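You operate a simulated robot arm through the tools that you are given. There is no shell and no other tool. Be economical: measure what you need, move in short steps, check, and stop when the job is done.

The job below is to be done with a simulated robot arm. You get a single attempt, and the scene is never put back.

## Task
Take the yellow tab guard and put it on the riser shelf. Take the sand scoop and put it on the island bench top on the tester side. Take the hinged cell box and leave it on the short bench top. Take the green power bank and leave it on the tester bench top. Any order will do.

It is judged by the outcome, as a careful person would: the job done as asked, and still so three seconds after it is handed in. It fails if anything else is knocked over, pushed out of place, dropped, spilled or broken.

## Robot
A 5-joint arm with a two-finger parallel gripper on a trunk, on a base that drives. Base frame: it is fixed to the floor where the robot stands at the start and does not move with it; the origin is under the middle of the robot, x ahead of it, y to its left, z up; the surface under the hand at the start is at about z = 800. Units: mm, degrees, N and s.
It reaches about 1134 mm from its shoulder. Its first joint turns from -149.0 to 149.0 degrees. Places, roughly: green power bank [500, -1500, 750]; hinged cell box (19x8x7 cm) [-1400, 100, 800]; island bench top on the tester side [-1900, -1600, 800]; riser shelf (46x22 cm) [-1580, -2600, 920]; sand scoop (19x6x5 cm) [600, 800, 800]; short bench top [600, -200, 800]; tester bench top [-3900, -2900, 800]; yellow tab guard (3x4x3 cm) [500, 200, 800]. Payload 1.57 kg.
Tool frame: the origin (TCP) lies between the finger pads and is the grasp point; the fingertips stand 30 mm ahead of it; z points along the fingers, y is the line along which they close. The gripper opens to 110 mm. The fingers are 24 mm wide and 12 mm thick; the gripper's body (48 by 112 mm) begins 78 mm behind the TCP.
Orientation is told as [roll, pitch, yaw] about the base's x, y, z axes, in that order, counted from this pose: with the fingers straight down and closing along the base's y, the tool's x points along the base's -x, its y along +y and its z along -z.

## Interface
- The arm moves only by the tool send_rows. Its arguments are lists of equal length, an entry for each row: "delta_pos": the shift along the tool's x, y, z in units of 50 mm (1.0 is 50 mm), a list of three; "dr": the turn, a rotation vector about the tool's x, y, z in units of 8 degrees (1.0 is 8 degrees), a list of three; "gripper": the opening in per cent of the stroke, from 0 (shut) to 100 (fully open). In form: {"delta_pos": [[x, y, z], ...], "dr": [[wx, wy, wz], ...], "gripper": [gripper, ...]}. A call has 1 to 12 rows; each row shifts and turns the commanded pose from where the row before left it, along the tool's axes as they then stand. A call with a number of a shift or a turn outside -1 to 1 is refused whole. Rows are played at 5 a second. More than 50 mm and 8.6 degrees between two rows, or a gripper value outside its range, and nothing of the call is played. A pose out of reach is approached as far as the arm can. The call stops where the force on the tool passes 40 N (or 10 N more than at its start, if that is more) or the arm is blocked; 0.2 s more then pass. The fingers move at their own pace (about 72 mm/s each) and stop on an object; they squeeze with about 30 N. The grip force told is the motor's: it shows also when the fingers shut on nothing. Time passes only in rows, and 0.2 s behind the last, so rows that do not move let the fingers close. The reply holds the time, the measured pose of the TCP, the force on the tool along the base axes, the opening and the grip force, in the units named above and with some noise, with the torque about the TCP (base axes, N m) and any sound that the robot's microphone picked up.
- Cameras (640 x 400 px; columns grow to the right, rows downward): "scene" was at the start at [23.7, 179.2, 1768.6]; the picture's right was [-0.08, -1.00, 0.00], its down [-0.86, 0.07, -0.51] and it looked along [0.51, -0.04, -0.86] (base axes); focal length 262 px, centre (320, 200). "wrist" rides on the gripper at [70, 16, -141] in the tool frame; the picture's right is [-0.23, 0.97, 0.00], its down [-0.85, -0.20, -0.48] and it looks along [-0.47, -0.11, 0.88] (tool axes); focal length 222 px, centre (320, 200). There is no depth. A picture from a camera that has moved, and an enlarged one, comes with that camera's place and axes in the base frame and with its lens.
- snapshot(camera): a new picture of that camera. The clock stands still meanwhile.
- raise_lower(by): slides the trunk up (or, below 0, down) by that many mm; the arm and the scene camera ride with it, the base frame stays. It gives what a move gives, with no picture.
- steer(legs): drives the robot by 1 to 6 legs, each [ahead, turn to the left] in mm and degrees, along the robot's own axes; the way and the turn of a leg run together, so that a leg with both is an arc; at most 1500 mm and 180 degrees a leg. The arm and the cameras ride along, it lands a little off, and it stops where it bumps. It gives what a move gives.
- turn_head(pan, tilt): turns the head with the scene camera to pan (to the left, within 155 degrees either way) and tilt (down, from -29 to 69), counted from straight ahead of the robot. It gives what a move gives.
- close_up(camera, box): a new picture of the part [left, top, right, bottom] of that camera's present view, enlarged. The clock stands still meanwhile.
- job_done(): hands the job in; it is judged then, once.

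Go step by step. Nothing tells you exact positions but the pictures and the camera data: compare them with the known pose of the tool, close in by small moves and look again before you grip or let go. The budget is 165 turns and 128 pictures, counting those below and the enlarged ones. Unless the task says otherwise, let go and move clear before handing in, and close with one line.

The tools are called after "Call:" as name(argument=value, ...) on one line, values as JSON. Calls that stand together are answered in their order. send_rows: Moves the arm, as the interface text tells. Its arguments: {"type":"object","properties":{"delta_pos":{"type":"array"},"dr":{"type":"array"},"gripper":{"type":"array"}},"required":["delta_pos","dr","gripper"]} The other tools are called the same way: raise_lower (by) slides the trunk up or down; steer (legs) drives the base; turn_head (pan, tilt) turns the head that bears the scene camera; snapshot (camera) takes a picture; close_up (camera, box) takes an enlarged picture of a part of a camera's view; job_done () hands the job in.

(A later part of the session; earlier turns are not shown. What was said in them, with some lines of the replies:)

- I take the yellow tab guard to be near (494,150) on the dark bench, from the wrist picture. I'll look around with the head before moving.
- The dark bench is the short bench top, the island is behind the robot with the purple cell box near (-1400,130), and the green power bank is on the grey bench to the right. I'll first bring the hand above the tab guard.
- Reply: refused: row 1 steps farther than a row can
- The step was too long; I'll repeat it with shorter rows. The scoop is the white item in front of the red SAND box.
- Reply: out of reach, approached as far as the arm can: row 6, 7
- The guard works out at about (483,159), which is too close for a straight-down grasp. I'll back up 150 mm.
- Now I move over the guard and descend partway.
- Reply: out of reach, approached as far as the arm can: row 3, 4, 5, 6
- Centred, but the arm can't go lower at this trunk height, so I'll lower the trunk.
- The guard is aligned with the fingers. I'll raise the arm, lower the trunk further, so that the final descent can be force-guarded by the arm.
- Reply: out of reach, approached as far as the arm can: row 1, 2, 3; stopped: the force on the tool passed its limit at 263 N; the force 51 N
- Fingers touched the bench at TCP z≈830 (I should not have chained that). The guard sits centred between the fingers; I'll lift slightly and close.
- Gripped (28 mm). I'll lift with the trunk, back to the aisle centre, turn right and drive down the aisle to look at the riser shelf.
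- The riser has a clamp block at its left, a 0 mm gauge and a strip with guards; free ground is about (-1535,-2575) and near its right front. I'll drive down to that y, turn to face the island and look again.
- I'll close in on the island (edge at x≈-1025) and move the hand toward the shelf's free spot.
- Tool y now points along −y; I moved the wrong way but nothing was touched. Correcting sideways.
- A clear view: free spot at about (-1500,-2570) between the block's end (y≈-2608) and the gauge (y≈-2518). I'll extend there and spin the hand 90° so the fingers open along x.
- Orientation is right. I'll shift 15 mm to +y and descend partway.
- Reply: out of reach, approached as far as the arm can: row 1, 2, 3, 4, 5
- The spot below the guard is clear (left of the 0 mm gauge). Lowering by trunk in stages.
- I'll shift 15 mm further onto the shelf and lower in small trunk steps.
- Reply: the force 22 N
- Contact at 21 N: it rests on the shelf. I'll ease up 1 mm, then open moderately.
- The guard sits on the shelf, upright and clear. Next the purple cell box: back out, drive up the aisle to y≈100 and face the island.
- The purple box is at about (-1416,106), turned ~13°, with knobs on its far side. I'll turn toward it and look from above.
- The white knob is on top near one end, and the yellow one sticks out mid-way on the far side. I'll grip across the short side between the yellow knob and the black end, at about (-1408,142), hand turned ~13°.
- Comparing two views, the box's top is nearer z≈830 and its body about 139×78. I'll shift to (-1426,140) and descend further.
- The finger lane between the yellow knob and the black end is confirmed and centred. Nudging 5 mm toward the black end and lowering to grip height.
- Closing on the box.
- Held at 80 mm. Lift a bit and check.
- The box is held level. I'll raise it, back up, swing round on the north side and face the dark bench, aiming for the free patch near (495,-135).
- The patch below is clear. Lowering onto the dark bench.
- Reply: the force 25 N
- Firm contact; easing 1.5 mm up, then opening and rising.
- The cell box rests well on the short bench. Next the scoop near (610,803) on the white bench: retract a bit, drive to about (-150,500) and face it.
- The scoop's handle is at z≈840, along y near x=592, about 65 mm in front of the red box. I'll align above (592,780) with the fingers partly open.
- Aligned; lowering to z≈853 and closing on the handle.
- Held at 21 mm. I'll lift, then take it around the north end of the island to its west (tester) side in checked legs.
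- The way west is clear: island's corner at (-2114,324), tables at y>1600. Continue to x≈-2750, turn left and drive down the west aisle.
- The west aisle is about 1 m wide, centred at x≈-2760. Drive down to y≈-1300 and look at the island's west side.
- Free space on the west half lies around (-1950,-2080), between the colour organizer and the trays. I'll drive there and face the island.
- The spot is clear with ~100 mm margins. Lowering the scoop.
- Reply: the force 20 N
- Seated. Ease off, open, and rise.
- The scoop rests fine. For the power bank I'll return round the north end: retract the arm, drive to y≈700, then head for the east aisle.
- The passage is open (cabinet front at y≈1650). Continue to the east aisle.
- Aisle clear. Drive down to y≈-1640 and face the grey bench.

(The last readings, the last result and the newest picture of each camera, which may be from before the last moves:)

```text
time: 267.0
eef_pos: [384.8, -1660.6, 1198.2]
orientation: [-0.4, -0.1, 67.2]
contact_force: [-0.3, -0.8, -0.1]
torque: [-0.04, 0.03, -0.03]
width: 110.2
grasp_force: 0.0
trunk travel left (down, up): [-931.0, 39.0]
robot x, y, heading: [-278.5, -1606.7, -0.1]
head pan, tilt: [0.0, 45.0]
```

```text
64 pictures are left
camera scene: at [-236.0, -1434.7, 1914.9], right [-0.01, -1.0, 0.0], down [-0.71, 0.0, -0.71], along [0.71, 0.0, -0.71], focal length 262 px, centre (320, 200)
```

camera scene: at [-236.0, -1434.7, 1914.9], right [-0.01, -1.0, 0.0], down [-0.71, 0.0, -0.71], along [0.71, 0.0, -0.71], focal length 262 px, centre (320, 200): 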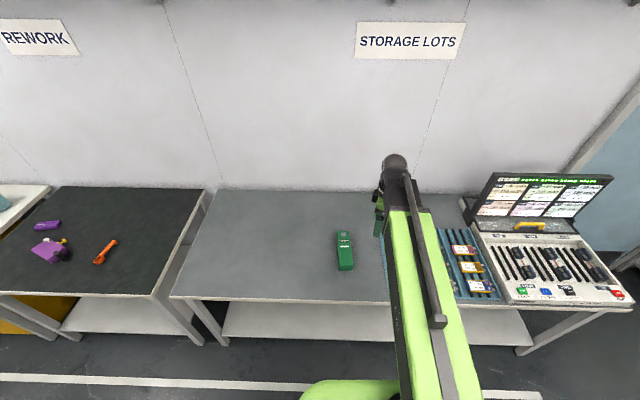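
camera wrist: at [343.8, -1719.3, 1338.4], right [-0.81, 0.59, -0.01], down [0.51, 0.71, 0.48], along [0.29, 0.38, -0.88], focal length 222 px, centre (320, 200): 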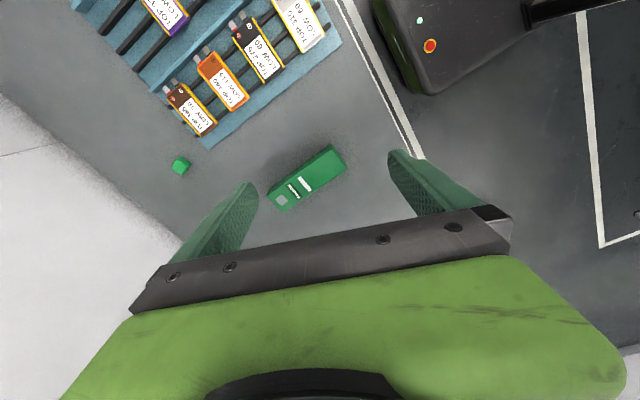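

The green power bank is ~21 cm long along x, centred near (518,-1560). I'll turn the hand to close along y and move above it.

Call:
send_rows(delta_pos=[[0, 0, 0], [0, 0, 0], [0, 0, 0], [0, 0, 0], [0, 0, 0], [0, 0, 0], [0, 0, 0], [0, 0, 0], [0, 0, 0], [0, 0, 0]], dr=[[0, 0, 0.92], [0, 0, 0.92], [0, 0, 0.92], [0, 0, 0.92], [0, 0, 0.92], [0, 0, 0.92], [0, 0, 0.92], [0, 0, 0.92], [0, 0, 0.92], [0, 0, 0]], gripper=[100, 100, 100, 100, 100, 100, 100, 100, 100, 100])

Call:
send_rows(delta_pos=[[-0.66, 0.5, 0], [-0.66, 0.5, 0], [-0.66, 0.5, 0], [-0.66, 0.5, 0], [0, 0, 0]], dr=[[0, 0, 0], [0, 0, 0], [0, 0, 0], [0, 0, 0], [0, 0, 0]], gripper=[100, 100, 100, 100, 100])

Call:
raise_lower(by=-150)

Call:
snapshot(camera="wrist")

```text
time: 269.2
eef_pos: [384.5, -1661.3, 1197.1]
orientation: [-0.1, -0.4, 0.9]
contact_force: [-0.3, -0.1, 0.8]
torque: [-0.01, 0.0, -0.02]
width: 109.9
grasp_force: 0.0
trunk travel left (down, up): [-931.0, 39.0]
robot x, y, heading: [-275.5, -1606.6, -0.2]
head pan, tilt: [0.0, 45.0]
```

```text
time: 270.4
eef_pos: [515.0, -1561.3, 1196.8]
orientation: [0.0, -0.4, 0.9]
contact_force: [-0.1, 0.3, -0.8]
torque: [0.03, -0.02, -0.02]
width: 110.3
grasp_force: 0.1
trunk travel left (down, up): [-931.0, 39.0]
robot x, y, heading: [-271.8, -1604.6, -0.2]
head pan, tilt: [0.0, 45.0]
```

```text
time: 272.2
eef_pos: [516.1, -1559.2, 1047.9]
orientation: [-0.1, -0.4, 0.8]
contact_force: [0.3, -0.2, -0.1]
torque: [0.01, 0.01, -0.02]
width: 109.7
grasp_force: 0.0
trunk travel left (down, up): [-781.0, 189.0]
robot x, y, heading: [-270.4, -1606.9, -0.4]
head pan, tilt: [0.0, 45.0]
```

```text
63 pictures are left
camera wrist: at [444.2, -1547.0, 1188.8], right [0.21, 0.98, 0.0], down [0.85, -0.18, 0.48], along [0.47, -0.1, -0.87], focal length 222 px, centre (320, 200)
```

wrist: 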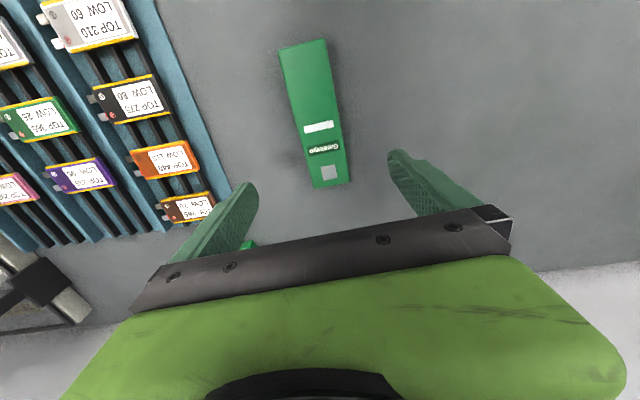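

Well centred and aligned. Descend further and re-measure the top height.

Call:
raise_lower(by=-180)

Call:
snapshot(camera="wrist")

```text
time: 274.2
eef_pos: [516.2, -1561.0, 868.4]
orientation: [-0.1, -0.4, 0.8]
contact_force: [0.2, 0.4, 0.2]
torque: [-0.01, 0.0, 0.02]
width: 110.3
grasp_force: 0.0
trunk travel left (down, up): [-601.0, 369.0]
robot x, y, heading: [-278.1, -1606.0, -0.2]
head pan, tilt: [0.0, 45.0]
```

```text
62 pictures are left
camera wrist: at [444.2, -1547.0, 1008.8], right [0.21, 0.98, 0.0], down [0.85, -0.18, 0.48], along [0.47, -0.1, -0.87], focal length 222 px, centre (320, 200)
```

wrist: 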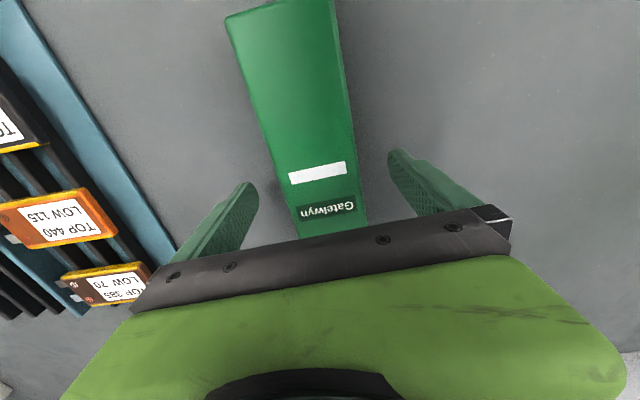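

Triangulation gives the bank's top at z≈849, centre (504,-1562), ~57 mm wide. Shift 12 mm and lower to z≈838, then grip.

Call:
send_rows(delta_pos=[[0.24, -0.03, 0], [0, 0, 0]], dr=[[0, 0, 0], [0, 0, 0]], gripper=[100, 100])

Call:
raise_lower(by=-30)

Call:
send_rows(delta_pos=[[0, 0, 0], [0, 0, 0], [0, 0, 0], [0, 0, 0], [0, 0, 0]], dr=[[0, 0, 0], [0, 0, 0], [0, 0, 0], [0, 0, 0], [0, 0, 0]], gripper=[75, 55, 35, 20, 20])

Call:
snapshot(camera="wrist")

```text
time: 274.8
eef_pos: [502.9, -1563.3, 867.9]
orientation: [-0.1, -0.4, 1.0]
contact_force: [0.2, -0.7, 0.2]
torque: [0.0, 0.0, 0.01]
width: 110.1
grasp_force: 0.2
trunk travel left (down, up): [-601.0, 369.0]
robot x, y, heading: [-274.2, -1608.3, -0.3]
head pan, tilt: [0.0, 45.0]
```

```text
time: 275.5
eef_pos: [503.5, -1562.6, 838.1]
orientation: [-0.2, -0.3, 1.0]
contact_force: [0.0, 0.1, -0.1]
torque: [0.02, -0.01, -0.01]
width: 110.1
grasp_force: 0.1
trunk travel left (down, up): [-571.0, 399.0]
robot x, y, heading: [-273.1, -1609.6, -0.2]
head pan, tilt: [0.0, 45.0]
```

```text
time: 276.7
eef_pos: [504.4, -1562.5, 837.1]
orientation: [-0.1, -0.5, 0.9]
contact_force: [0.2, 2.1, 1.3]
torque: [0.24, 0.05, -0.05]
width: 64.0
grasp_force: 29.4
trunk travel left (down, up): [-571.0, 399.0]
robot x, y, heading: [-273.3, -1605.1, -0.5]
head pan, tilt: [0.0, 45.0]
```

```text
61 pictures are left
camera wrist: at [432.2, -1548.7, 978.8], right [0.21, 0.98, 0.0], down [0.85, -0.18, 0.48], along [0.47, -0.1, -0.87], focal length 222 px, centre (320, 200)
```

wrist: 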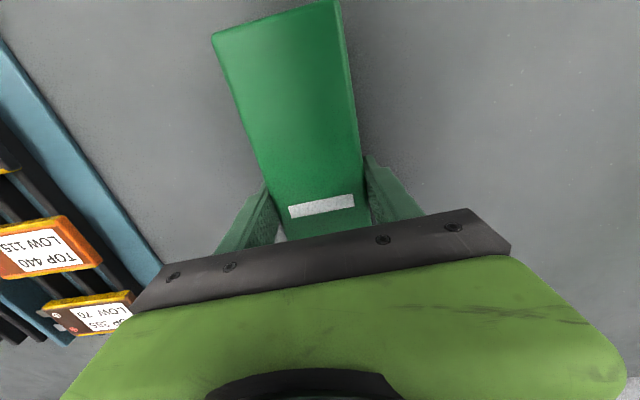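

Gripped at 64 mm. Small lift to check weight and balance.

Call:
raise_lower(by=40)

Call:
snapshot(camera="wrist")

Call:
close_up(camera="scene", box=[280, 160, 440, 260])

```text
time: 277.6
eef_pos: [503.5, -1563.1, 877.7]
orientation: [-0.1, -0.4, 0.9]
contact_force: [-0.9, 0.4, -3.0]
torque: [0.02, 0.03, 0.0]
width: 63.6
grasp_force: 30.3
trunk travel left (down, up): [-611.0, 359.0]
robot x, y, heading: [-272.8, -1604.0, -0.2]
head pan, tilt: [0.0, 45.0]
```

```text
60 pictures are left
camera wrist: at [432.6, -1548.8, 1018.5], right [0.21, 0.98, 0.0], down [0.86, -0.18, 0.48], along [0.47, -0.1, -0.87], focal length 222 px, centre (320, 200)
```

wrist: 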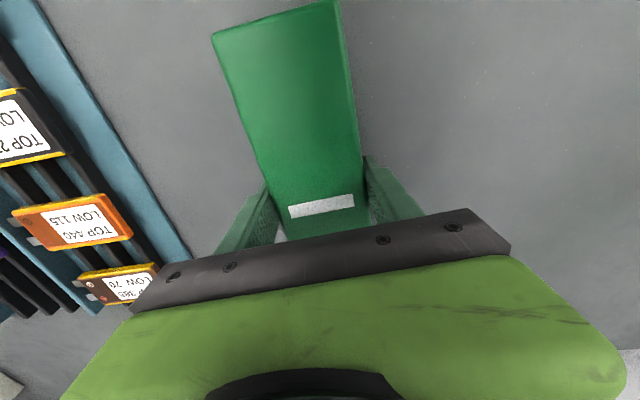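

```text
4.00 times, centred on (360, 210) of scene
camera zoom: at [-235.5, -1436.7, 1595.0], right [-0.01, -1.0, 0.0], down [-0.71, 0.0, -0.71], along [0.71, 0.0, -0.71], focal length 1049 px, centre (160, 160)
```

zoom: 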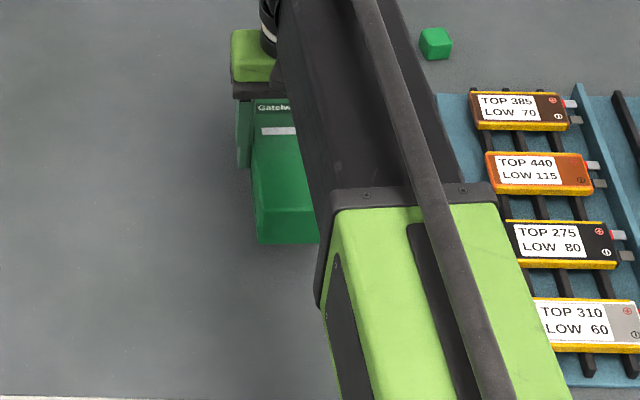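

The bank hangs stable. I'll raise it, retract the arm, and take the proven northern route toward the tester bench.

Call:
raise_lower(by=320)

Call:
send_rows(delta_pos=[[0.8, 0, 0], [0.8, 0, 0], [0.8, 0, 0], [0, 0, 0]], dr=[[0, 0, 0], [0, 0, 0], [0, 0, 0], [0, 0, 0]], gripper=[20, 20, 20, 20])

Call:
steer(legs=[[0, 93.7], [1500, 0], [960, 0], [0, 87.5]])

Call:
turn_head(pan=0, tilt=30)

Call:
snapshot(camera="scene")

```text
time: 280.7
eef_pos: [504.2, -1562.9, 1198.3]
orientation: [0.0, -0.4, 1.0]
contact_force: [0.6, -0.2, -4.6]
torque: [-0.03, 0.01, 0.01]
width: 63.8
grasp_force: 30.0
trunk travel left (down, up): [-931.0, 39.0]
robot x, y, heading: [-272.8, -1606.6, -0.4]
head pan, tilt: [0.0, 45.0]
```

```text
time: 281.7
eef_pos: [384.3, -1564.5, 1197.6]
orientation: [-0.1, -0.4, 0.8]
contact_force: [0.0, 0.7, -3.0]
torque: [0.01, 0.04, 0.03]
width: 63.6
grasp_force: 29.7
trunk travel left (down, up): [-931.0, 39.0]
robot x, y, heading: [-269.0, -1607.2, -0.2]
head pan, tilt: [0.0, 45.0]
```

```text
time: 301.4
eef_pos: [-1054.4, 802.8, 1197.7]
orientation: [0.1, -0.3, -178.6]
contact_force: [-0.3, 0.9, -3.1]
torque: [-0.1, 0.01, 0.0]
width: 63.7
grasp_force: 29.9
trunk travel left (down, up): [-931.0, 39.0]
robot x, y, heading: [-394.5, 815.3, 179.6]
head pan, tilt: [0.0, 45.0]
```

```text
time: 302.2
eef_pos: [-1053.8, 799.8, 1196.7]
orientation: [-0.1, -0.4, -178.6]
contact_force: [0.9, -0.1, -4.2]
torque: [0.01, -0.03, 0.0]
width: 63.7
grasp_force: 30.1
trunk travel left (down, up): [-931.0, 39.0]
robot x, y, heading: [-395.7, 817.5, 179.3]
head pan, tilt: [0.0, 30.0]
```

```text
58 pictures are left
camera scene: at [-442.0, 643.9, 1937.4], right [0.01, 1.0, 0.0], down [0.5, 0.0, -0.87], along [-0.87, 0.01, -0.5], focal length 262 px, centre (320, 200)
```

scene: 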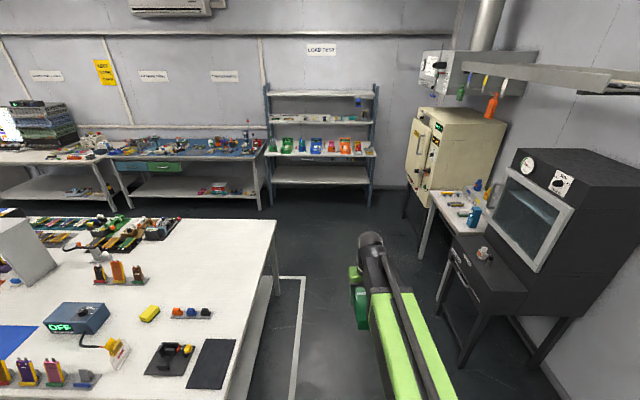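

Clear; continue west, then turn south in the west aisle.

Call:
steer(legs=[[1500, 0], [820, 0], [0, 89.5], [1500, 0], [1500, 0]])

Call:
turn_head(pan=-50, tilt=30)

Call:
snapshot(camera="scene")

```text
time: 331.5
eef_pos: [-2734.1, -2858.0, 1197.2]
orientation: [-0.1, -0.4, -88.8]
contact_force: [-0.9, -0.6, -3.6]
torque: [0.02, 0.02, -0.02]
width: 63.7
grasp_force: 30.3
trunk travel left (down, up): [-931.0, 39.0]
robot x, y, heading: [-2744.2, -2197.9, -90.6]
head pan, tilt: [0.0, 30.0]
```

```text
time: 332.7
eef_pos: [-2735.1, -2857.7, 1198.3]
orientation: [0.0, -0.4, -88.8]
contact_force: [0.9, -0.6, -4.4]
torque: [0.01, 0.0, 0.02]
width: 63.8
grasp_force: 30.4
trunk travel left (down, up): [-931.0, 39.0]
robot x, y, heading: [-2750.1, -2197.5, -90.8]
head pan, tilt: [-50.0, 30.0]
```

```text
57 pictures are left
camera scene: at [-2643.7, -2214.0, 1937.6], right [-0.63, 0.77, 0.0], down [0.39, 0.32, -0.87], along [-0.67, -0.55, -0.5], focal length 262 px, centre (320, 200)
```

scene: 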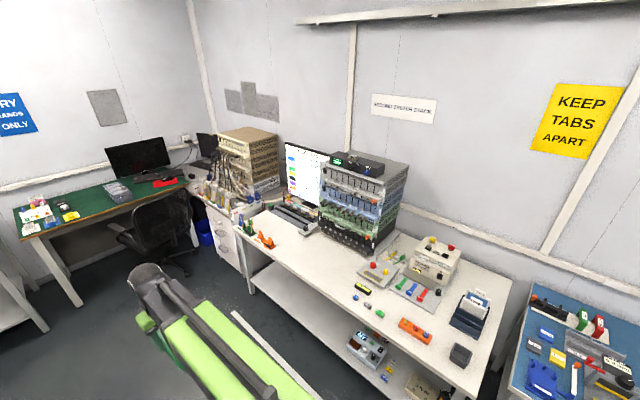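

The tester bench has an open strip in front of the rack, around (-3560,-2930). Let me zoom to check.

Call:
close_up(camera="scene", box=[230, 190, 440, 320])

```text
3.05 times, centred on (335, 255) of scene
camera zoom: at [-2643.7, -2214.0, 1937.6], right [-0.63, 0.77, 0.0], down [0.39, 0.32, -0.87], along [-0.67, -0.55, -0.5], focal length 799 px, centre (274, 32)
```

zoom: 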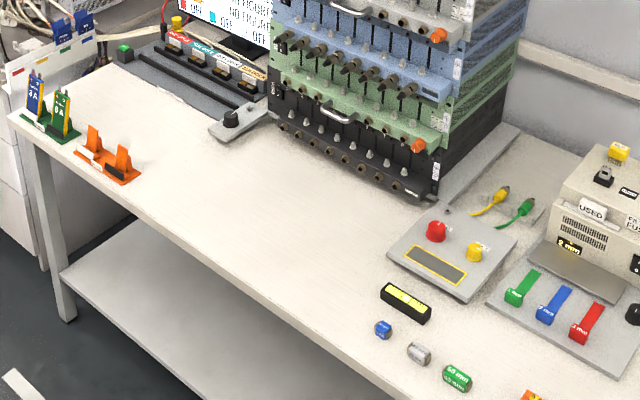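

The strip in front of the rack is empty. I'll drive to y≈-2980 and face the tester bench.

Call:
steer(legs=[[780, 0], [0, -89.5]])

Call:
turn_head(pan=0, tilt=45)

Call:
snapshot(camera="scene")

Call:
snapshot(camera="wrist")

```text
time: 340.7
eef_pos: [-3416.3, -2995.3, 1197.5]
orientation: [0.1, -0.3, -178.0]
contact_force: [-0.5, 0.8, -3.5]
torque: [-0.06, -0.06, -0.01]
width: 63.8
grasp_force: 30.0
trunk travel left (down, up): [-931.0, 39.0]
robot x, y, heading: [-2755.2, -2952.0, -179.5]
head pan, tilt: [-50.0, 30.0]
```

```text
time: 341.9
eef_pos: [-3415.0, -2996.5, 1197.6]
orientation: [-0.1, -0.4, -178.1]
contact_force: [-0.3, 0.8, -4.6]
torque: [0.01, 0.0, 0.02]
width: 63.8
grasp_force: 30.1
trunk travel left (down, up): [-931.0, 39.0]
robot x, y, heading: [-2753.5, -2951.8, -179.7]
head pan, tilt: [0.0, 45.0]
```

```text
55 pictures are left
camera scene: at [-2790.3, -3119.3, 1915.1], right [-0.01, 1.0, 0.0], down [0.71, 0.01, -0.71], along [-0.71, -0.01, -0.71], focal length 262 px, centre (320, 200)
```

scene: 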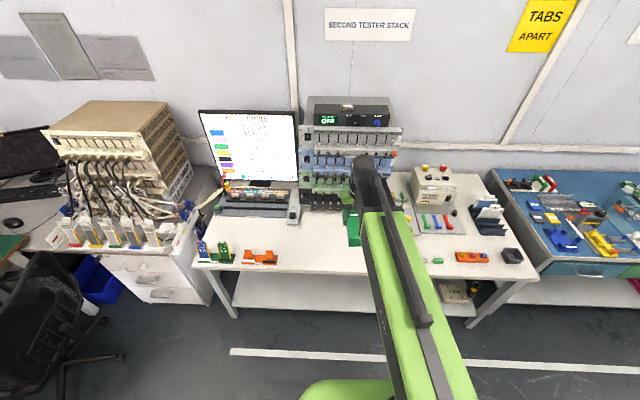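

```text
54 pictures are left
camera wrist: at [-3343.9, -3012.9, 1338.6], right [-0.19, -0.98, 0.0], down [-0.86, 0.17, 0.48], along [-0.48, 0.09, -0.87], focal length 222 px, centre (320, 200)
```

wrist: 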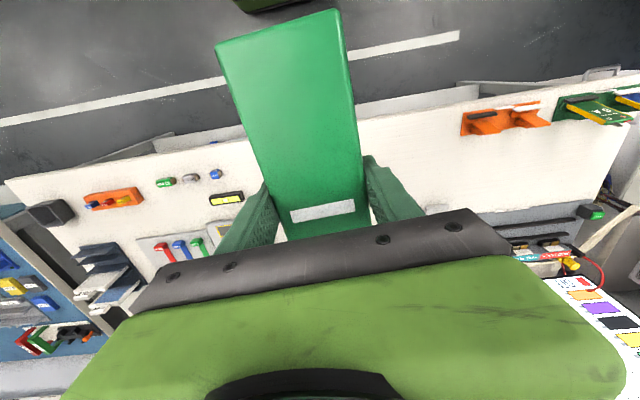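

Strip runs x -3440…-3800 here; I'll target TCP x≈-3610. Drive 110 mm and extend 85 mm.

Call:
steer(legs=[[110, 0]])

Call:
send_rows(delta_pos=[[-0.85, 0, 0], [-0.85, 0, 0], [0, 0, 0]], dr=[[0, 0, 0], [0, 0, 0], [0, 0, 0]], gripper=[20, 20, 20])

Call:
turn_head(pan=10, tilt=40)

Call:
close_up(camera="scene", box=[240, 130, 480, 280])

Call:
snapshot(camera="wrist")

```text
time: 343.1
eef_pos: [-3528.4, -2998.7, 1196.4]
orientation: [0.0, -0.3, -178.1]
contact_force: [-0.3, -0.4, -4.1]
torque: [0.01, -0.07, -0.01]
width: 63.7
grasp_force: 30.0
trunk travel left (down, up): [-931.0, 39.0]
robot x, y, heading: [-2864.3, -2955.0, -179.6]
head pan, tilt: [0.0, 45.0]
```

```text
time: 343.9
eef_pos: [-3611.4, -3000.8, 1196.9]
orientation: [-0.1, -0.4, -178.1]
contact_force: [-0.7, -0.2, -2.5]
torque: [0.01, 0.01, 0.06]
width: 63.9
grasp_force: 30.1
trunk travel left (down, up): [-931.0, 39.0]
robot x, y, heading: [-2864.5, -2948.4, -179.5]
head pan, tilt: [0.0, 45.0]
```

```text
time: 344.6
eef_pos: [-3612.1, -3001.7, 1197.4]
orientation: [-0.1, -0.4, -178.2]
contact_force: [-0.3, -0.6, -3.7]
torque: [0.0, -0.02, 0.0]
width: 63.8
grasp_force: 29.9
trunk travel left (down, up): [-931.0, 39.0]
robot x, y, heading: [-2868.8, -2952.8, -179.5]
head pan, tilt: [10.0, 40.0]
```

```text
2.67 times, centred on (360, 205) of scene
camera zoom: at [-2904.3, -3135.8, 1922.2], right [-0.18, 0.98, 0.0], down [0.63, 0.12, -0.77], along [-0.75, -0.14, -0.64], focal length 699 px, centre (213, 187)
```

zoom: 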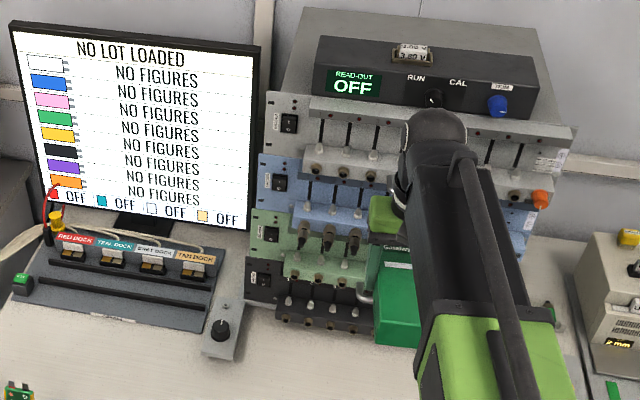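

```text
52 pictures are left
camera wrist: at [-3540.4, -3017.5, 1338.6], right [-0.19, -0.98, 0.0], down [-0.86, 0.17, 0.48], along [-0.48, 0.09, -0.87], focal length 222 px, centre (320, 200)
```

wrist: 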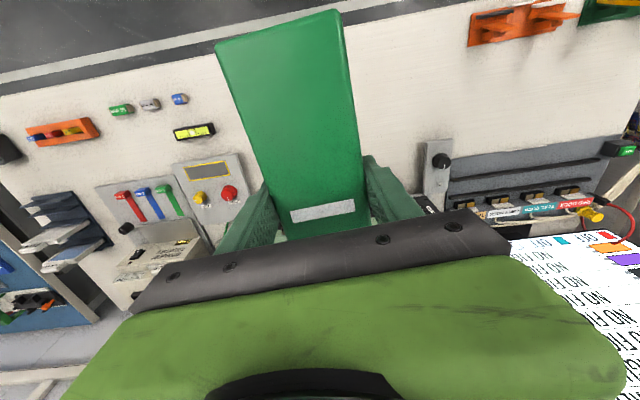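

Clear all round; I'll draw back 25 mm for more distance to the rack and lower.

Call:
send_rows(delta_pos=[[0.5, 0, 0], [0, 0, 0]], dr=[[0, 0, 0], [0, 0, 0]], gripper=[20, 20])

Call:
raise_lower(by=-310)

Call:
snapshot(camera="wrist")

Call:
turn_head(pan=10, tilt=35)

Call:
close_up(camera="scene", box=[240, 130, 480, 280])

```text
time: 345.2
eef_pos: [-3587.7, -3001.2, 1196.4]
orientation: [0.0, -0.4, -178.0]
contact_force: [0.2, 0.6, -3.9]
torque: [-0.01, -0.04, -0.02]
width: 63.7
grasp_force: 30.2
trunk travel left (down, up): [-931.0, 39.0]
robot x, y, heading: [-2871.1, -2952.0, -179.3]
head pan, tilt: [10.0, 40.0]
```

```text
time: 348.3
eef_pos: [-3585.9, -3001.0, 887.2]
orientation: [-0.2, -0.4, -178.1]
contact_force: [0.1, 0.1, -2.5]
torque: [0.02, -0.03, 0.0]
width: 63.9
grasp_force: 30.3
trunk travel left (down, up): [-621.0, 349.0]
robot x, y, heading: [-2871.2, -2950.2, -179.7]
head pan, tilt: [10.0, 40.0]
```

```text
51 pictures are left
camera wrist: at [-3515.7, -3016.7, 1028.6], right [-0.19, -0.98, 0.0], down [-0.86, 0.17, 0.48], along [-0.48, 0.09, -0.87], focal length 222 px, centre (320, 200)
```

wrist: 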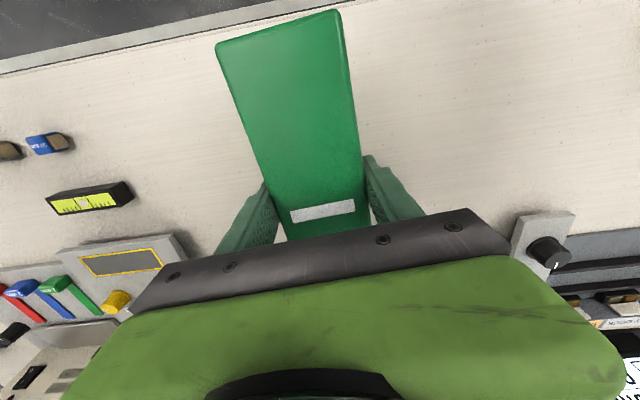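

```text
time: 348.9
eef_pos: [-3587.8, -3001.4, 887.9]
orientation: [-0.1, -0.5, -178.1]
contact_force: [0.9, -0.5, -3.2]
torque: [0.0, -0.02, 0.0]
width: 63.8
grasp_force: 30.0
trunk travel left (down, up): [-621.0, 349.0]
robot x, y, heading: [-2864.9, -2949.0, -179.6]
head pan, tilt: [10.0, 35.0]
```

```text
2.67 times, centred on (360, 205) of scene
camera zoom: at [-2907.4, -3136.4, 1619.8], right [-0.18, 0.98, 0.0], down [0.56, 0.1, -0.82], along [-0.81, -0.15, -0.57], focal length 699 px, centre (213, 187)
```

zoom: 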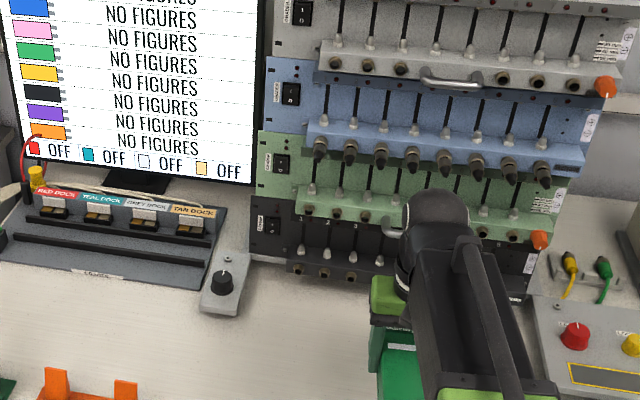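

Call:
raise_lower(by=-42)

Call:
raise_lower(by=-4)

Call:
raise_lower(by=-2)

```text
time: 349.8
eef_pos: [-3586.1, -3001.5, 845.5]
orientation: [-0.1, -0.4, -178.1]
contact_force: [1.1, 0.1, -3.8]
torque: [0.02, -0.03, -0.01]
width: 63.9
grasp_force: 30.1
trunk travel left (down, up): [-579.0, 391.0]
robot x, y, heading: [-2868.8, -2949.5, -179.4]
head pan, tilt: [10.0, 35.0]
```

```text
time: 350.3
eef_pos: [-3586.2, -3001.5, 841.6]
orientation: [-0.1, -0.4, -178.1]
contact_force: [-0.5, -0.3, -3.0]
torque: [0.01, -0.05, 0.03]
width: 63.8
grasp_force: 30.3
trunk travel left (down, up): [-575.0, 395.0]
robot x, y, heading: [-2870.2, -2951.5, -179.6]
head pan, tilt: [10.0, 35.0]
```

```text
time: 350.8
eef_pos: [-3587.5, -2999.6, 840.2]
orientation: [-0.1, -0.4, -178.1]
contact_force: [0.3, 0.5, -3.0]
torque: [-0.05, -0.02, 0.0]
width: 63.8
grasp_force: 30.4
trunk travel left (down, up): [-573.0, 397.0]
robot x, y, heading: [-2867.9, -2953.0, -179.7]
head pan, tilt: [10.0, 35.0]
```

Call:
raise_lower(by=-2)

Call:
raise_lower(by=-1.5)

```text
time: 351.3
eef_pos: [-3587.0, -3001.1, 836.3]
orientation: [-0.2, -0.4, -178.1]
contact_force: [-0.2, 0.2, -3.5]
torque: [0.0, -0.02, -0.03]
width: 63.8
grasp_force: 30.1
trunk travel left (down, up): [-571.0, 399.0]
robot x, y, heading: [-2864.5, -2952.0, -179.4]
head pan, tilt: [10.0, 35.0]
```

```text
time: 351.9
eef_pos: [-3586.6, -3000.8, 835.6]
orientation: [-0.1, -0.4, -178.1]
contact_force: [-0.2, 0.5, -3.3]
torque: [-0.03, -0.02, 0.01]
width: 63.9
grasp_force: 30.0
trunk travel left (down, up): [-569.0, 401.0]
robot x, y, heading: [-2869.1, -2951.0, -179.4]
head pan, tilt: [10.0, 35.0]
```

Call:
raise_lower(by=-1.5)

Call:
raise_lower(by=-1.5)

Call:
close_up(camera="wrist", box=[180, 0, 440, 240])

```text
time: 352.4
eef_pos: [-3587.0, -3000.5, 833.3]
orientation: [-0.1, -0.4, -178.0]
contact_force: [0.4, 0.0, -2.9]
torque: [0.01, 0.0, 0.0]
width: 63.9
grasp_force: 30.1
trunk travel left (down, up): [-568.0, 402.0]
robot x, y, heading: [-2867.6, -2953.9, -179.5]
head pan, tilt: [10.0, 35.0]
```

```text
time: 352.9
eef_pos: [-3586.6, -3000.4, 833.2]
orientation: [-0.2, -0.4, -178.1]
contact_force: [-0.3, 0.9, -3.4]
torque: [0.01, -0.05, 0.02]
width: 63.9
grasp_force: 29.8
trunk travel left (down, up): [-566.0, 404.0]
robot x, y, heading: [-2869.4, -2951.6, -179.6]
head pan, tilt: [10.0, 35.0]
```

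```text
1.67 times, centred on (310, 120) of wrist
camera zoom: at [-3515.7, -3016.7, 974.1], right [-0.19, -0.98, 0.0], down [-0.86, 0.17, 0.48], along [-0.48, 0.09, -0.87], focal length 370 px, centre (337, 333)
```

zoom: 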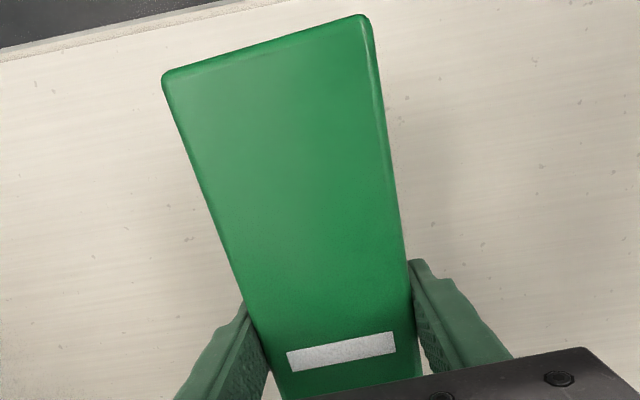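

Call:
raise_lower(by=-1.5)

Call:
raise_lower(by=-1)

```text
time: 353.4
eef_pos: [-3587.1, -3000.4, 831.9]
orientation: [-0.1, -0.4, -178.1]
contact_force: [-0.7, -0.2, -4.6]
torque: [0.01, -0.03, 0.03]
width: 63.8
grasp_force: 29.9
trunk travel left (down, up): [-565.0, 405.0]
robot x, y, heading: [-2867.6, -2951.7, -179.7]
head pan, tilt: [10.0, 35.0]
```

```text
time: 353.9
eef_pos: [-3585.7, -3000.4, 830.9]
orientation: [-0.1, -0.4, -178.1]
contact_force: [0.6, -0.3, -3.7]
torque: [0.0, -0.02, -0.02]
width: 63.8
grasp_force: 30.0
trunk travel left (down, up): [-564.0, 406.0]
robot x, y, heading: [-2869.0, -2955.4, -179.5]
head pan, tilt: [10.0, 35.0]
```

Call:
raise_lower(by=-1.5)

Call:
raise_lower(by=-1.5)

Call:
raise_lower(by=-1.5)

```text
time: 354.4
eef_pos: [-3587.3, -3000.8, 828.1]
orientation: [-0.1, -0.5, -178.2]
contact_force: [-0.4, 0.4, -2.8]
torque: [-0.05, 0.01, 0.0]
width: 63.6
grasp_force: 30.5
trunk travel left (down, up): [-562.0, 408.0]
robot x, y, heading: [-2868.9, -2949.2, -179.6]
head pan, tilt: [10.0, 35.0]
```

```text
time: 354.9
eef_pos: [-3586.9, -2999.9, 827.4]
orientation: [-0.2, -0.3, -178.1]
contact_force: [-0.5, -0.3, -3.3]
torque: [0.04, -0.01, -0.05]
width: 63.7
grasp_force: 29.8
trunk travel left (down, up): [-561.0, 409.0]
robot x, y, heading: [-2866.8, -2954.7, -179.5]
head pan, tilt: [10.0, 35.0]
```

```text
time: 355.4
eef_pos: [-3585.4, -3001.1, 825.1]
orientation: [-0.1, -0.4, -178.1]
contact_force: [-0.4, 0.1, -2.8]
torque: [0.0, -0.03, 0.03]
width: 63.9
grasp_force: 29.9
trunk travel left (down, up): [-559.0, 411.0]
robot x, y, heading: [-2865.4, -2954.5, -179.5]
head pan, tilt: [10.0, 35.0]
```

The tester bench is a little lower than 800; continuing in small steps.

Call:
raise_lower(by=-3)

Call:
raise_lower(by=-3)

Call:
raise_lower(by=-3)

Call:
snapshot(camera="wrist")

Call:
close_up(camera="scene", box=[300, 180, 460, 300])

```text
time: 355.9
eef_pos: [-3587.3, -3001.4, 823.3]
orientation: [-0.2, -0.4, -178.2]
contact_force: [-0.3, 0.2, -4.3]
torque: [-0.01, -0.04, -0.01]
width: 63.8
grasp_force: 30.0
trunk travel left (down, up): [-556.0, 414.0]
robot x, y, heading: [-2869.3, -2951.5, -179.5]
head pan, tilt: [10.0, 35.0]
```

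```text
time: 356.5
eef_pos: [-3587.2, -3001.1, 819.8]
orientation: [-0.1, -0.4, -178.2]
contact_force: [-0.4, -0.1, -3.7]
torque: [0.02, -0.02, -0.01]
width: 63.5
grasp_force: 29.4
trunk travel left (down, up): [-553.0, 417.0]
robot x, y, heading: [-2866.9, -2950.7, -179.6]
head pan, tilt: [10.0, 35.0]
```

```text
time: 357.0
eef_pos: [-3586.1, -3000.3, 816.9]
orientation: [-0.1, -0.4, -178.0]
contact_force: [-0.5, 0.3, -2.8]
torque: [0.01, -0.06, 0.0]
width: 63.9
grasp_force: 30.3
trunk travel left (down, up): [-550.0, 420.0]
robot x, y, heading: [-2868.9, -2949.7, -179.4]
head pan, tilt: [10.0, 35.0]
```

```text
48 pictures are left
camera wrist: at [-3515.7, -3016.7, 958.1], right [-0.19, -0.98, 0.0], down [-0.86, 0.17, 0.48], along [-0.48, 0.09, -0.87], focal length 222 px, centre (320, 200)
```

wrist: 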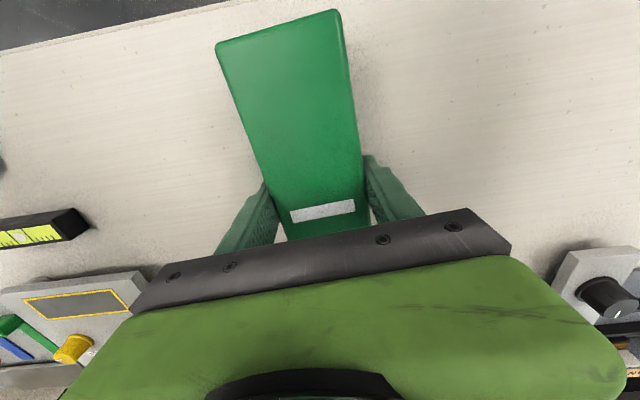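

```text
3.33 times, centred on (380, 240) of scene
camera zoom: at [-2907.4, -3136.4, 1549.3], right [-0.18, 0.98, 0.0], down [0.56, 0.1, -0.82], along [-0.81, -0.15, -0.57], focal length 874 px, centre (120, 67)
```

zoom: 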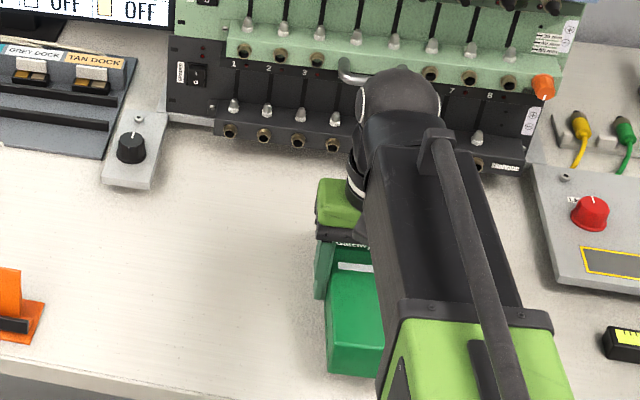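

Two-view check puts this bench top at z≈750. I'll move 40 mm further in and keep lowering.

Call:
send_rows(delta_pos=[[-0.8, 0, 0], [0, 0, 0]], dr=[[0, 0, 0], [0, 0, 0]], gripper=[20, 20])

Call:
raise_lower(by=-12)

Call:
raise_lower(by=-5)

Call:
raise_lower(by=-3)

```text
time: 357.6
eef_pos: [-3626.5, -3002.7, 816.2]
orientation: [-0.1, -0.4, -178.1]
contact_force: [-0.1, -0.2, -3.3]
torque: [0.0, -0.02, -0.01]
width: 63.7
grasp_force: 30.0
trunk travel left (down, up): [-550.0, 420.0]
robot x, y, heading: [-2868.2, -2952.0, -179.4]
head pan, tilt: [10.0, 35.0]
```

```text
time: 358.2
eef_pos: [-3626.6, -3002.7, 805.0]
orientation: [-0.1, -0.4, -178.2]
contact_force: [-0.3, -0.9, -3.5]
torque: [-0.03, -0.01, 0.0]
width: 63.6
grasp_force: 30.0
trunk travel left (down, up): [-538.0, 432.0]
robot x, y, heading: [-2866.8, -2948.1, -179.5]
head pan, tilt: [10.0, 35.0]
```

```text
time: 358.7
eef_pos: [-3625.6, -3002.0, 800.3]
orientation: [-0.1, -0.4, -178.2]
contact_force: [0.4, 0.3, -4.0]
torque: [-0.02, -0.06, -0.01]
width: 63.6
grasp_force: 30.0
trunk travel left (down, up): [-533.0, 437.0]
robot x, y, heading: [-2871.1, -2952.6, -179.7]
head pan, tilt: [10.0, 35.0]
```

```text
time: 359.2
eef_pos: [-3625.6, -3001.9, 796.7]
orientation: [-0.1, -0.4, -178.1]
contact_force: [-0.4, -0.7, -3.2]
torque: [-0.01, -0.05, -0.02]
width: 63.9
grasp_force: 29.7
trunk travel left (down, up): [-530.0, 440.0]
robot x, y, heading: [-2869.0, -2951.1, -179.3]
head pan, tilt: [10.0, 35.0]
```

Call:
raise_lower(by=-3)

Call:
raise_lower(by=-2.5)

Call:
raise_lower(by=-2)

```text
time: 359.8
eef_pos: [-3627.0, -3002.7, 794.1]
orientation: [-0.1, -0.4, -178.2]
contact_force: [0.4, 0.0, -4.0]
torque: [-0.03, -0.01, 0.02]
width: 63.9
grasp_force: 30.1
trunk travel left (down, up): [-527.0, 443.0]
robot x, y, heading: [-2870.5, -2950.3, -179.7]
head pan, tilt: [10.0, 35.0]
```

```text
time: 360.3
eef_pos: [-3626.5, -3001.5, 792.2]
orientation: [-0.1, -0.5, -178.1]
contact_force: [-0.1, 0.4, -2.8]
torque: [-0.02, 0.04, -0.02]
width: 63.8
grasp_force: 29.9
trunk travel left (down, up): [-525.0, 445.0]
robot x, y, heading: [-2869.5, -2948.6, -179.5]
head pan, tilt: [10.0, 35.0]
```

```text
time: 360.8
eef_pos: [-3626.5, -3002.9, 789.8]
orientation: [-0.1, -0.4, -178.1]
contact_force: [0.7, -0.2, -2.8]
torque: [-0.02, -0.04, 0.01]
width: 63.9
grasp_force: 30.0
trunk travel left (down, up): [-523.0, 447.0]
robot x, y, heading: [-2869.5, -2950.9, -179.3]
head pan, tilt: [10.0, 35.0]
```

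Call:
raise_lower(by=-1.5)

Call:
raise_lower(by=-1.5)

Call:
raise_lower(by=-1.5)

Call:
snapshot(camera="wrist")

```text
time: 361.3
eef_pos: [-3626.6, -3002.4, 787.9]
orientation: [-0.1, -0.5, -178.2]
contact_force: [-0.6, 0.5, -3.1]
torque: [0.03, -0.04, 0.01]
width: 63.8
grasp_force: 29.7
trunk travel left (down, up): [-521.0, 449.0]
robot x, y, heading: [-2870.5, -2949.3, -179.5]
head pan, tilt: [10.0, 35.0]
```

```text
time: 361.8
eef_pos: [-3625.2, -3000.6, 788.0]
orientation: [-0.1, -0.5, -178.1]
contact_force: [-7.5, 0.8, 19.0]
torque: [-0.45, -0.47, 0.01]
width: 63.9
grasp_force: 29.7
trunk travel left (down, up): [-520.0, 450.0]
robot x, y, heading: [-2868.0, -2952.0, -179.5]
head pan, tilt: [10.0, 35.0]
```

```text
time: 362.3
eef_pos: [-3626.2, -3002.0, 786.4]
orientation: [-0.1, -0.6, -178.2]
contact_force: [-6.8, 1.1, 23.9]
torque: [-0.34, 0.14, -0.06]
width: 63.8
grasp_force: 29.9
trunk travel left (down, up): [-518.0, 452.0]
robot x, y, heading: [-2868.2, -2952.3, -179.6]
head pan, tilt: [10.0, 35.0]
```

```text
46 pictures are left
camera wrist: at [-3554.3, -3017.8, 927.2], right [-0.19, -0.98, 0.0], down [-0.86, 0.17, 0.49], along [-0.48, 0.09, -0.87], focal length 222 px, centre (320, 200)
```

wrist: 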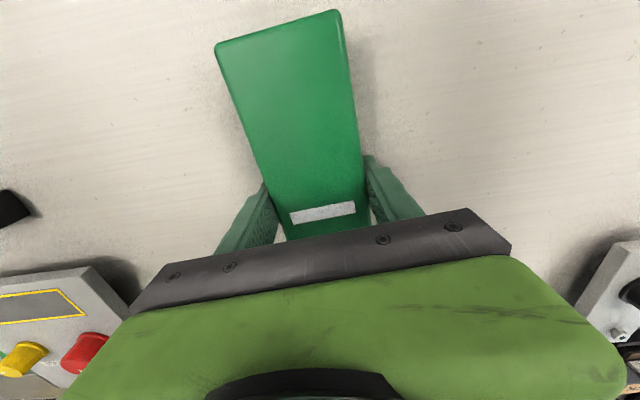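

Contact at z≈787. Ease off, open, rise and check.

Call:
raise_lower(by=2)

Call:
send_rows(delta_pos=[[0, 0, 0], [0, 0, 0], [0, 0, 0]], dr=[[0, 0, 0], [0, 0, 0], [0, 0, 0]], gripper=[75, 92, 92])

Call:
raise_lower(by=380)

Call:
snapshot(camera="wrist")

Call:
steer(legs=[[-120, 0]])

Call:
turn_head(pan=5, tilt=45)

Call:
snapshot(camera="scene")

```text
time: 362.9
eef_pos: [-3627.7, -3002.8, 786.4]
orientation: [-0.1, -0.4, -178.1]
contact_force: [0.5, 0.8, -3.4]
torque: [0.0, -0.05, -0.01]
width: 63.5
grasp_force: 30.0
trunk travel left (down, up): [-520.0, 450.0]
robot x, y, heading: [-2865.5, -2946.6, -179.5]
head pan, tilt: [10.0, 35.0]
```

```text
time: 363.6
eef_pos: [-3626.9, -3002.1, 787.1]
orientation: [0.0, -0.5, -178.0]
contact_force: [0.9, -0.6, -0.7]
torque: [-0.01, 0.01, 0.0]
width: 101.3
grasp_force: 0.0
trunk travel left (down, up): [-520.0, 450.0]
robot x, y, heading: [-2867.7, -2954.5, -179.4]
head pan, tilt: [10.0, 35.0]
```

```text
time: 367.3
eef_pos: [-3625.4, -3002.3, 1167.2]
orientation: [-0.1, -0.5, -178.2]
contact_force: [-0.2, 0.0, -0.4]
torque: [-0.03, 0.0, 0.01]
width: 101.3
grasp_force: 0.2
trunk travel left (down, up): [-900.0, 70.0]
robot x, y, heading: [-2871.4, -2953.5, -179.5]
head pan, tilt: [10.0, 35.0]
```

```text
45 pictures are left
camera wrist: at [-3555.2, -3018.0, 1308.2], right [-0.19, -0.98, 0.0], down [-0.86, 0.17, 0.48], along [-0.48, 0.09, -0.87], focal length 222 px, centre (320, 200)
```

wrist: 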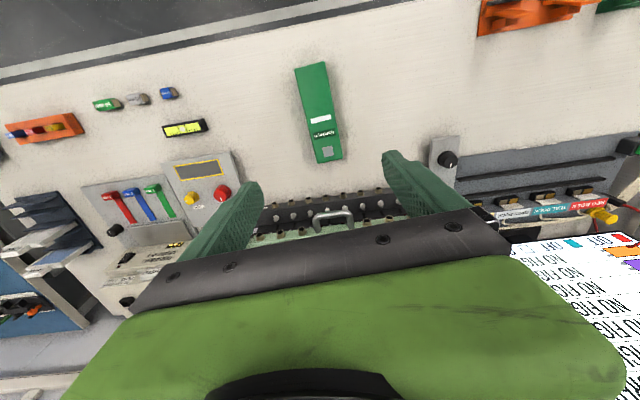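

```text
time: 368.6
eef_pos: [-3503.4, -3000.3, 1169.0]
orientation: [-0.1, -0.6, -178.1]
contact_force: [0.1, 0.4, 0.8]
torque: [-0.05, 0.06, -0.01]
width: 101.2
grasp_force: 0.1
trunk travel left (down, up): [-900.0, 70.0]
robot x, y, heading: [-2752.8, -2945.3, -179.6]
head pan, tilt: [10.0, 35.0]
```

```text
time: 369.3
eef_pos: [-3505.0, -3001.3, 1167.5]
orientation: [0.0, -0.4, -178.1]
contact_force: [0.2, -0.4, -0.4]
torque: [0.0, 0.0, 0.01]
width: 101.2
grasp_force: 0.1
trunk travel left (down, up): [-900.0, 70.0]
robot x, y, heading: [-2747.9, -2950.9, -179.6]
head pan, tilt: [5.0, 45.0]
```

```text
44 pictures are left
camera scene: at [-2780.7, -3127.1, 1884.6], right [-0.1, 1.0, 0.0], down [0.7, 0.07, -0.71], along [-0.7, -0.07, -0.71], focal length 262 px, centre (320, 200)
```

scene: 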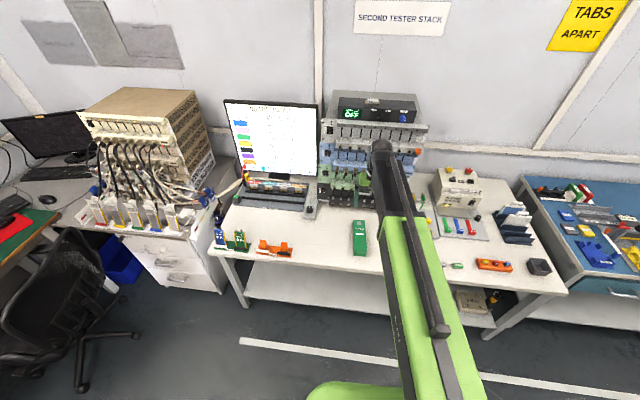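

The power bank lies flat on the tester bench and the other three items were seen resting in their places. The hand is clear, so I'm handing in.

Call:
job_done()

```text
The job is handed in.
```

The job is handed in. The yellow tab guard is on the riser shelf, the sand scoop on the tester side of the island, the hinged cell box on the short bench, and the green power bank on the tester bench.
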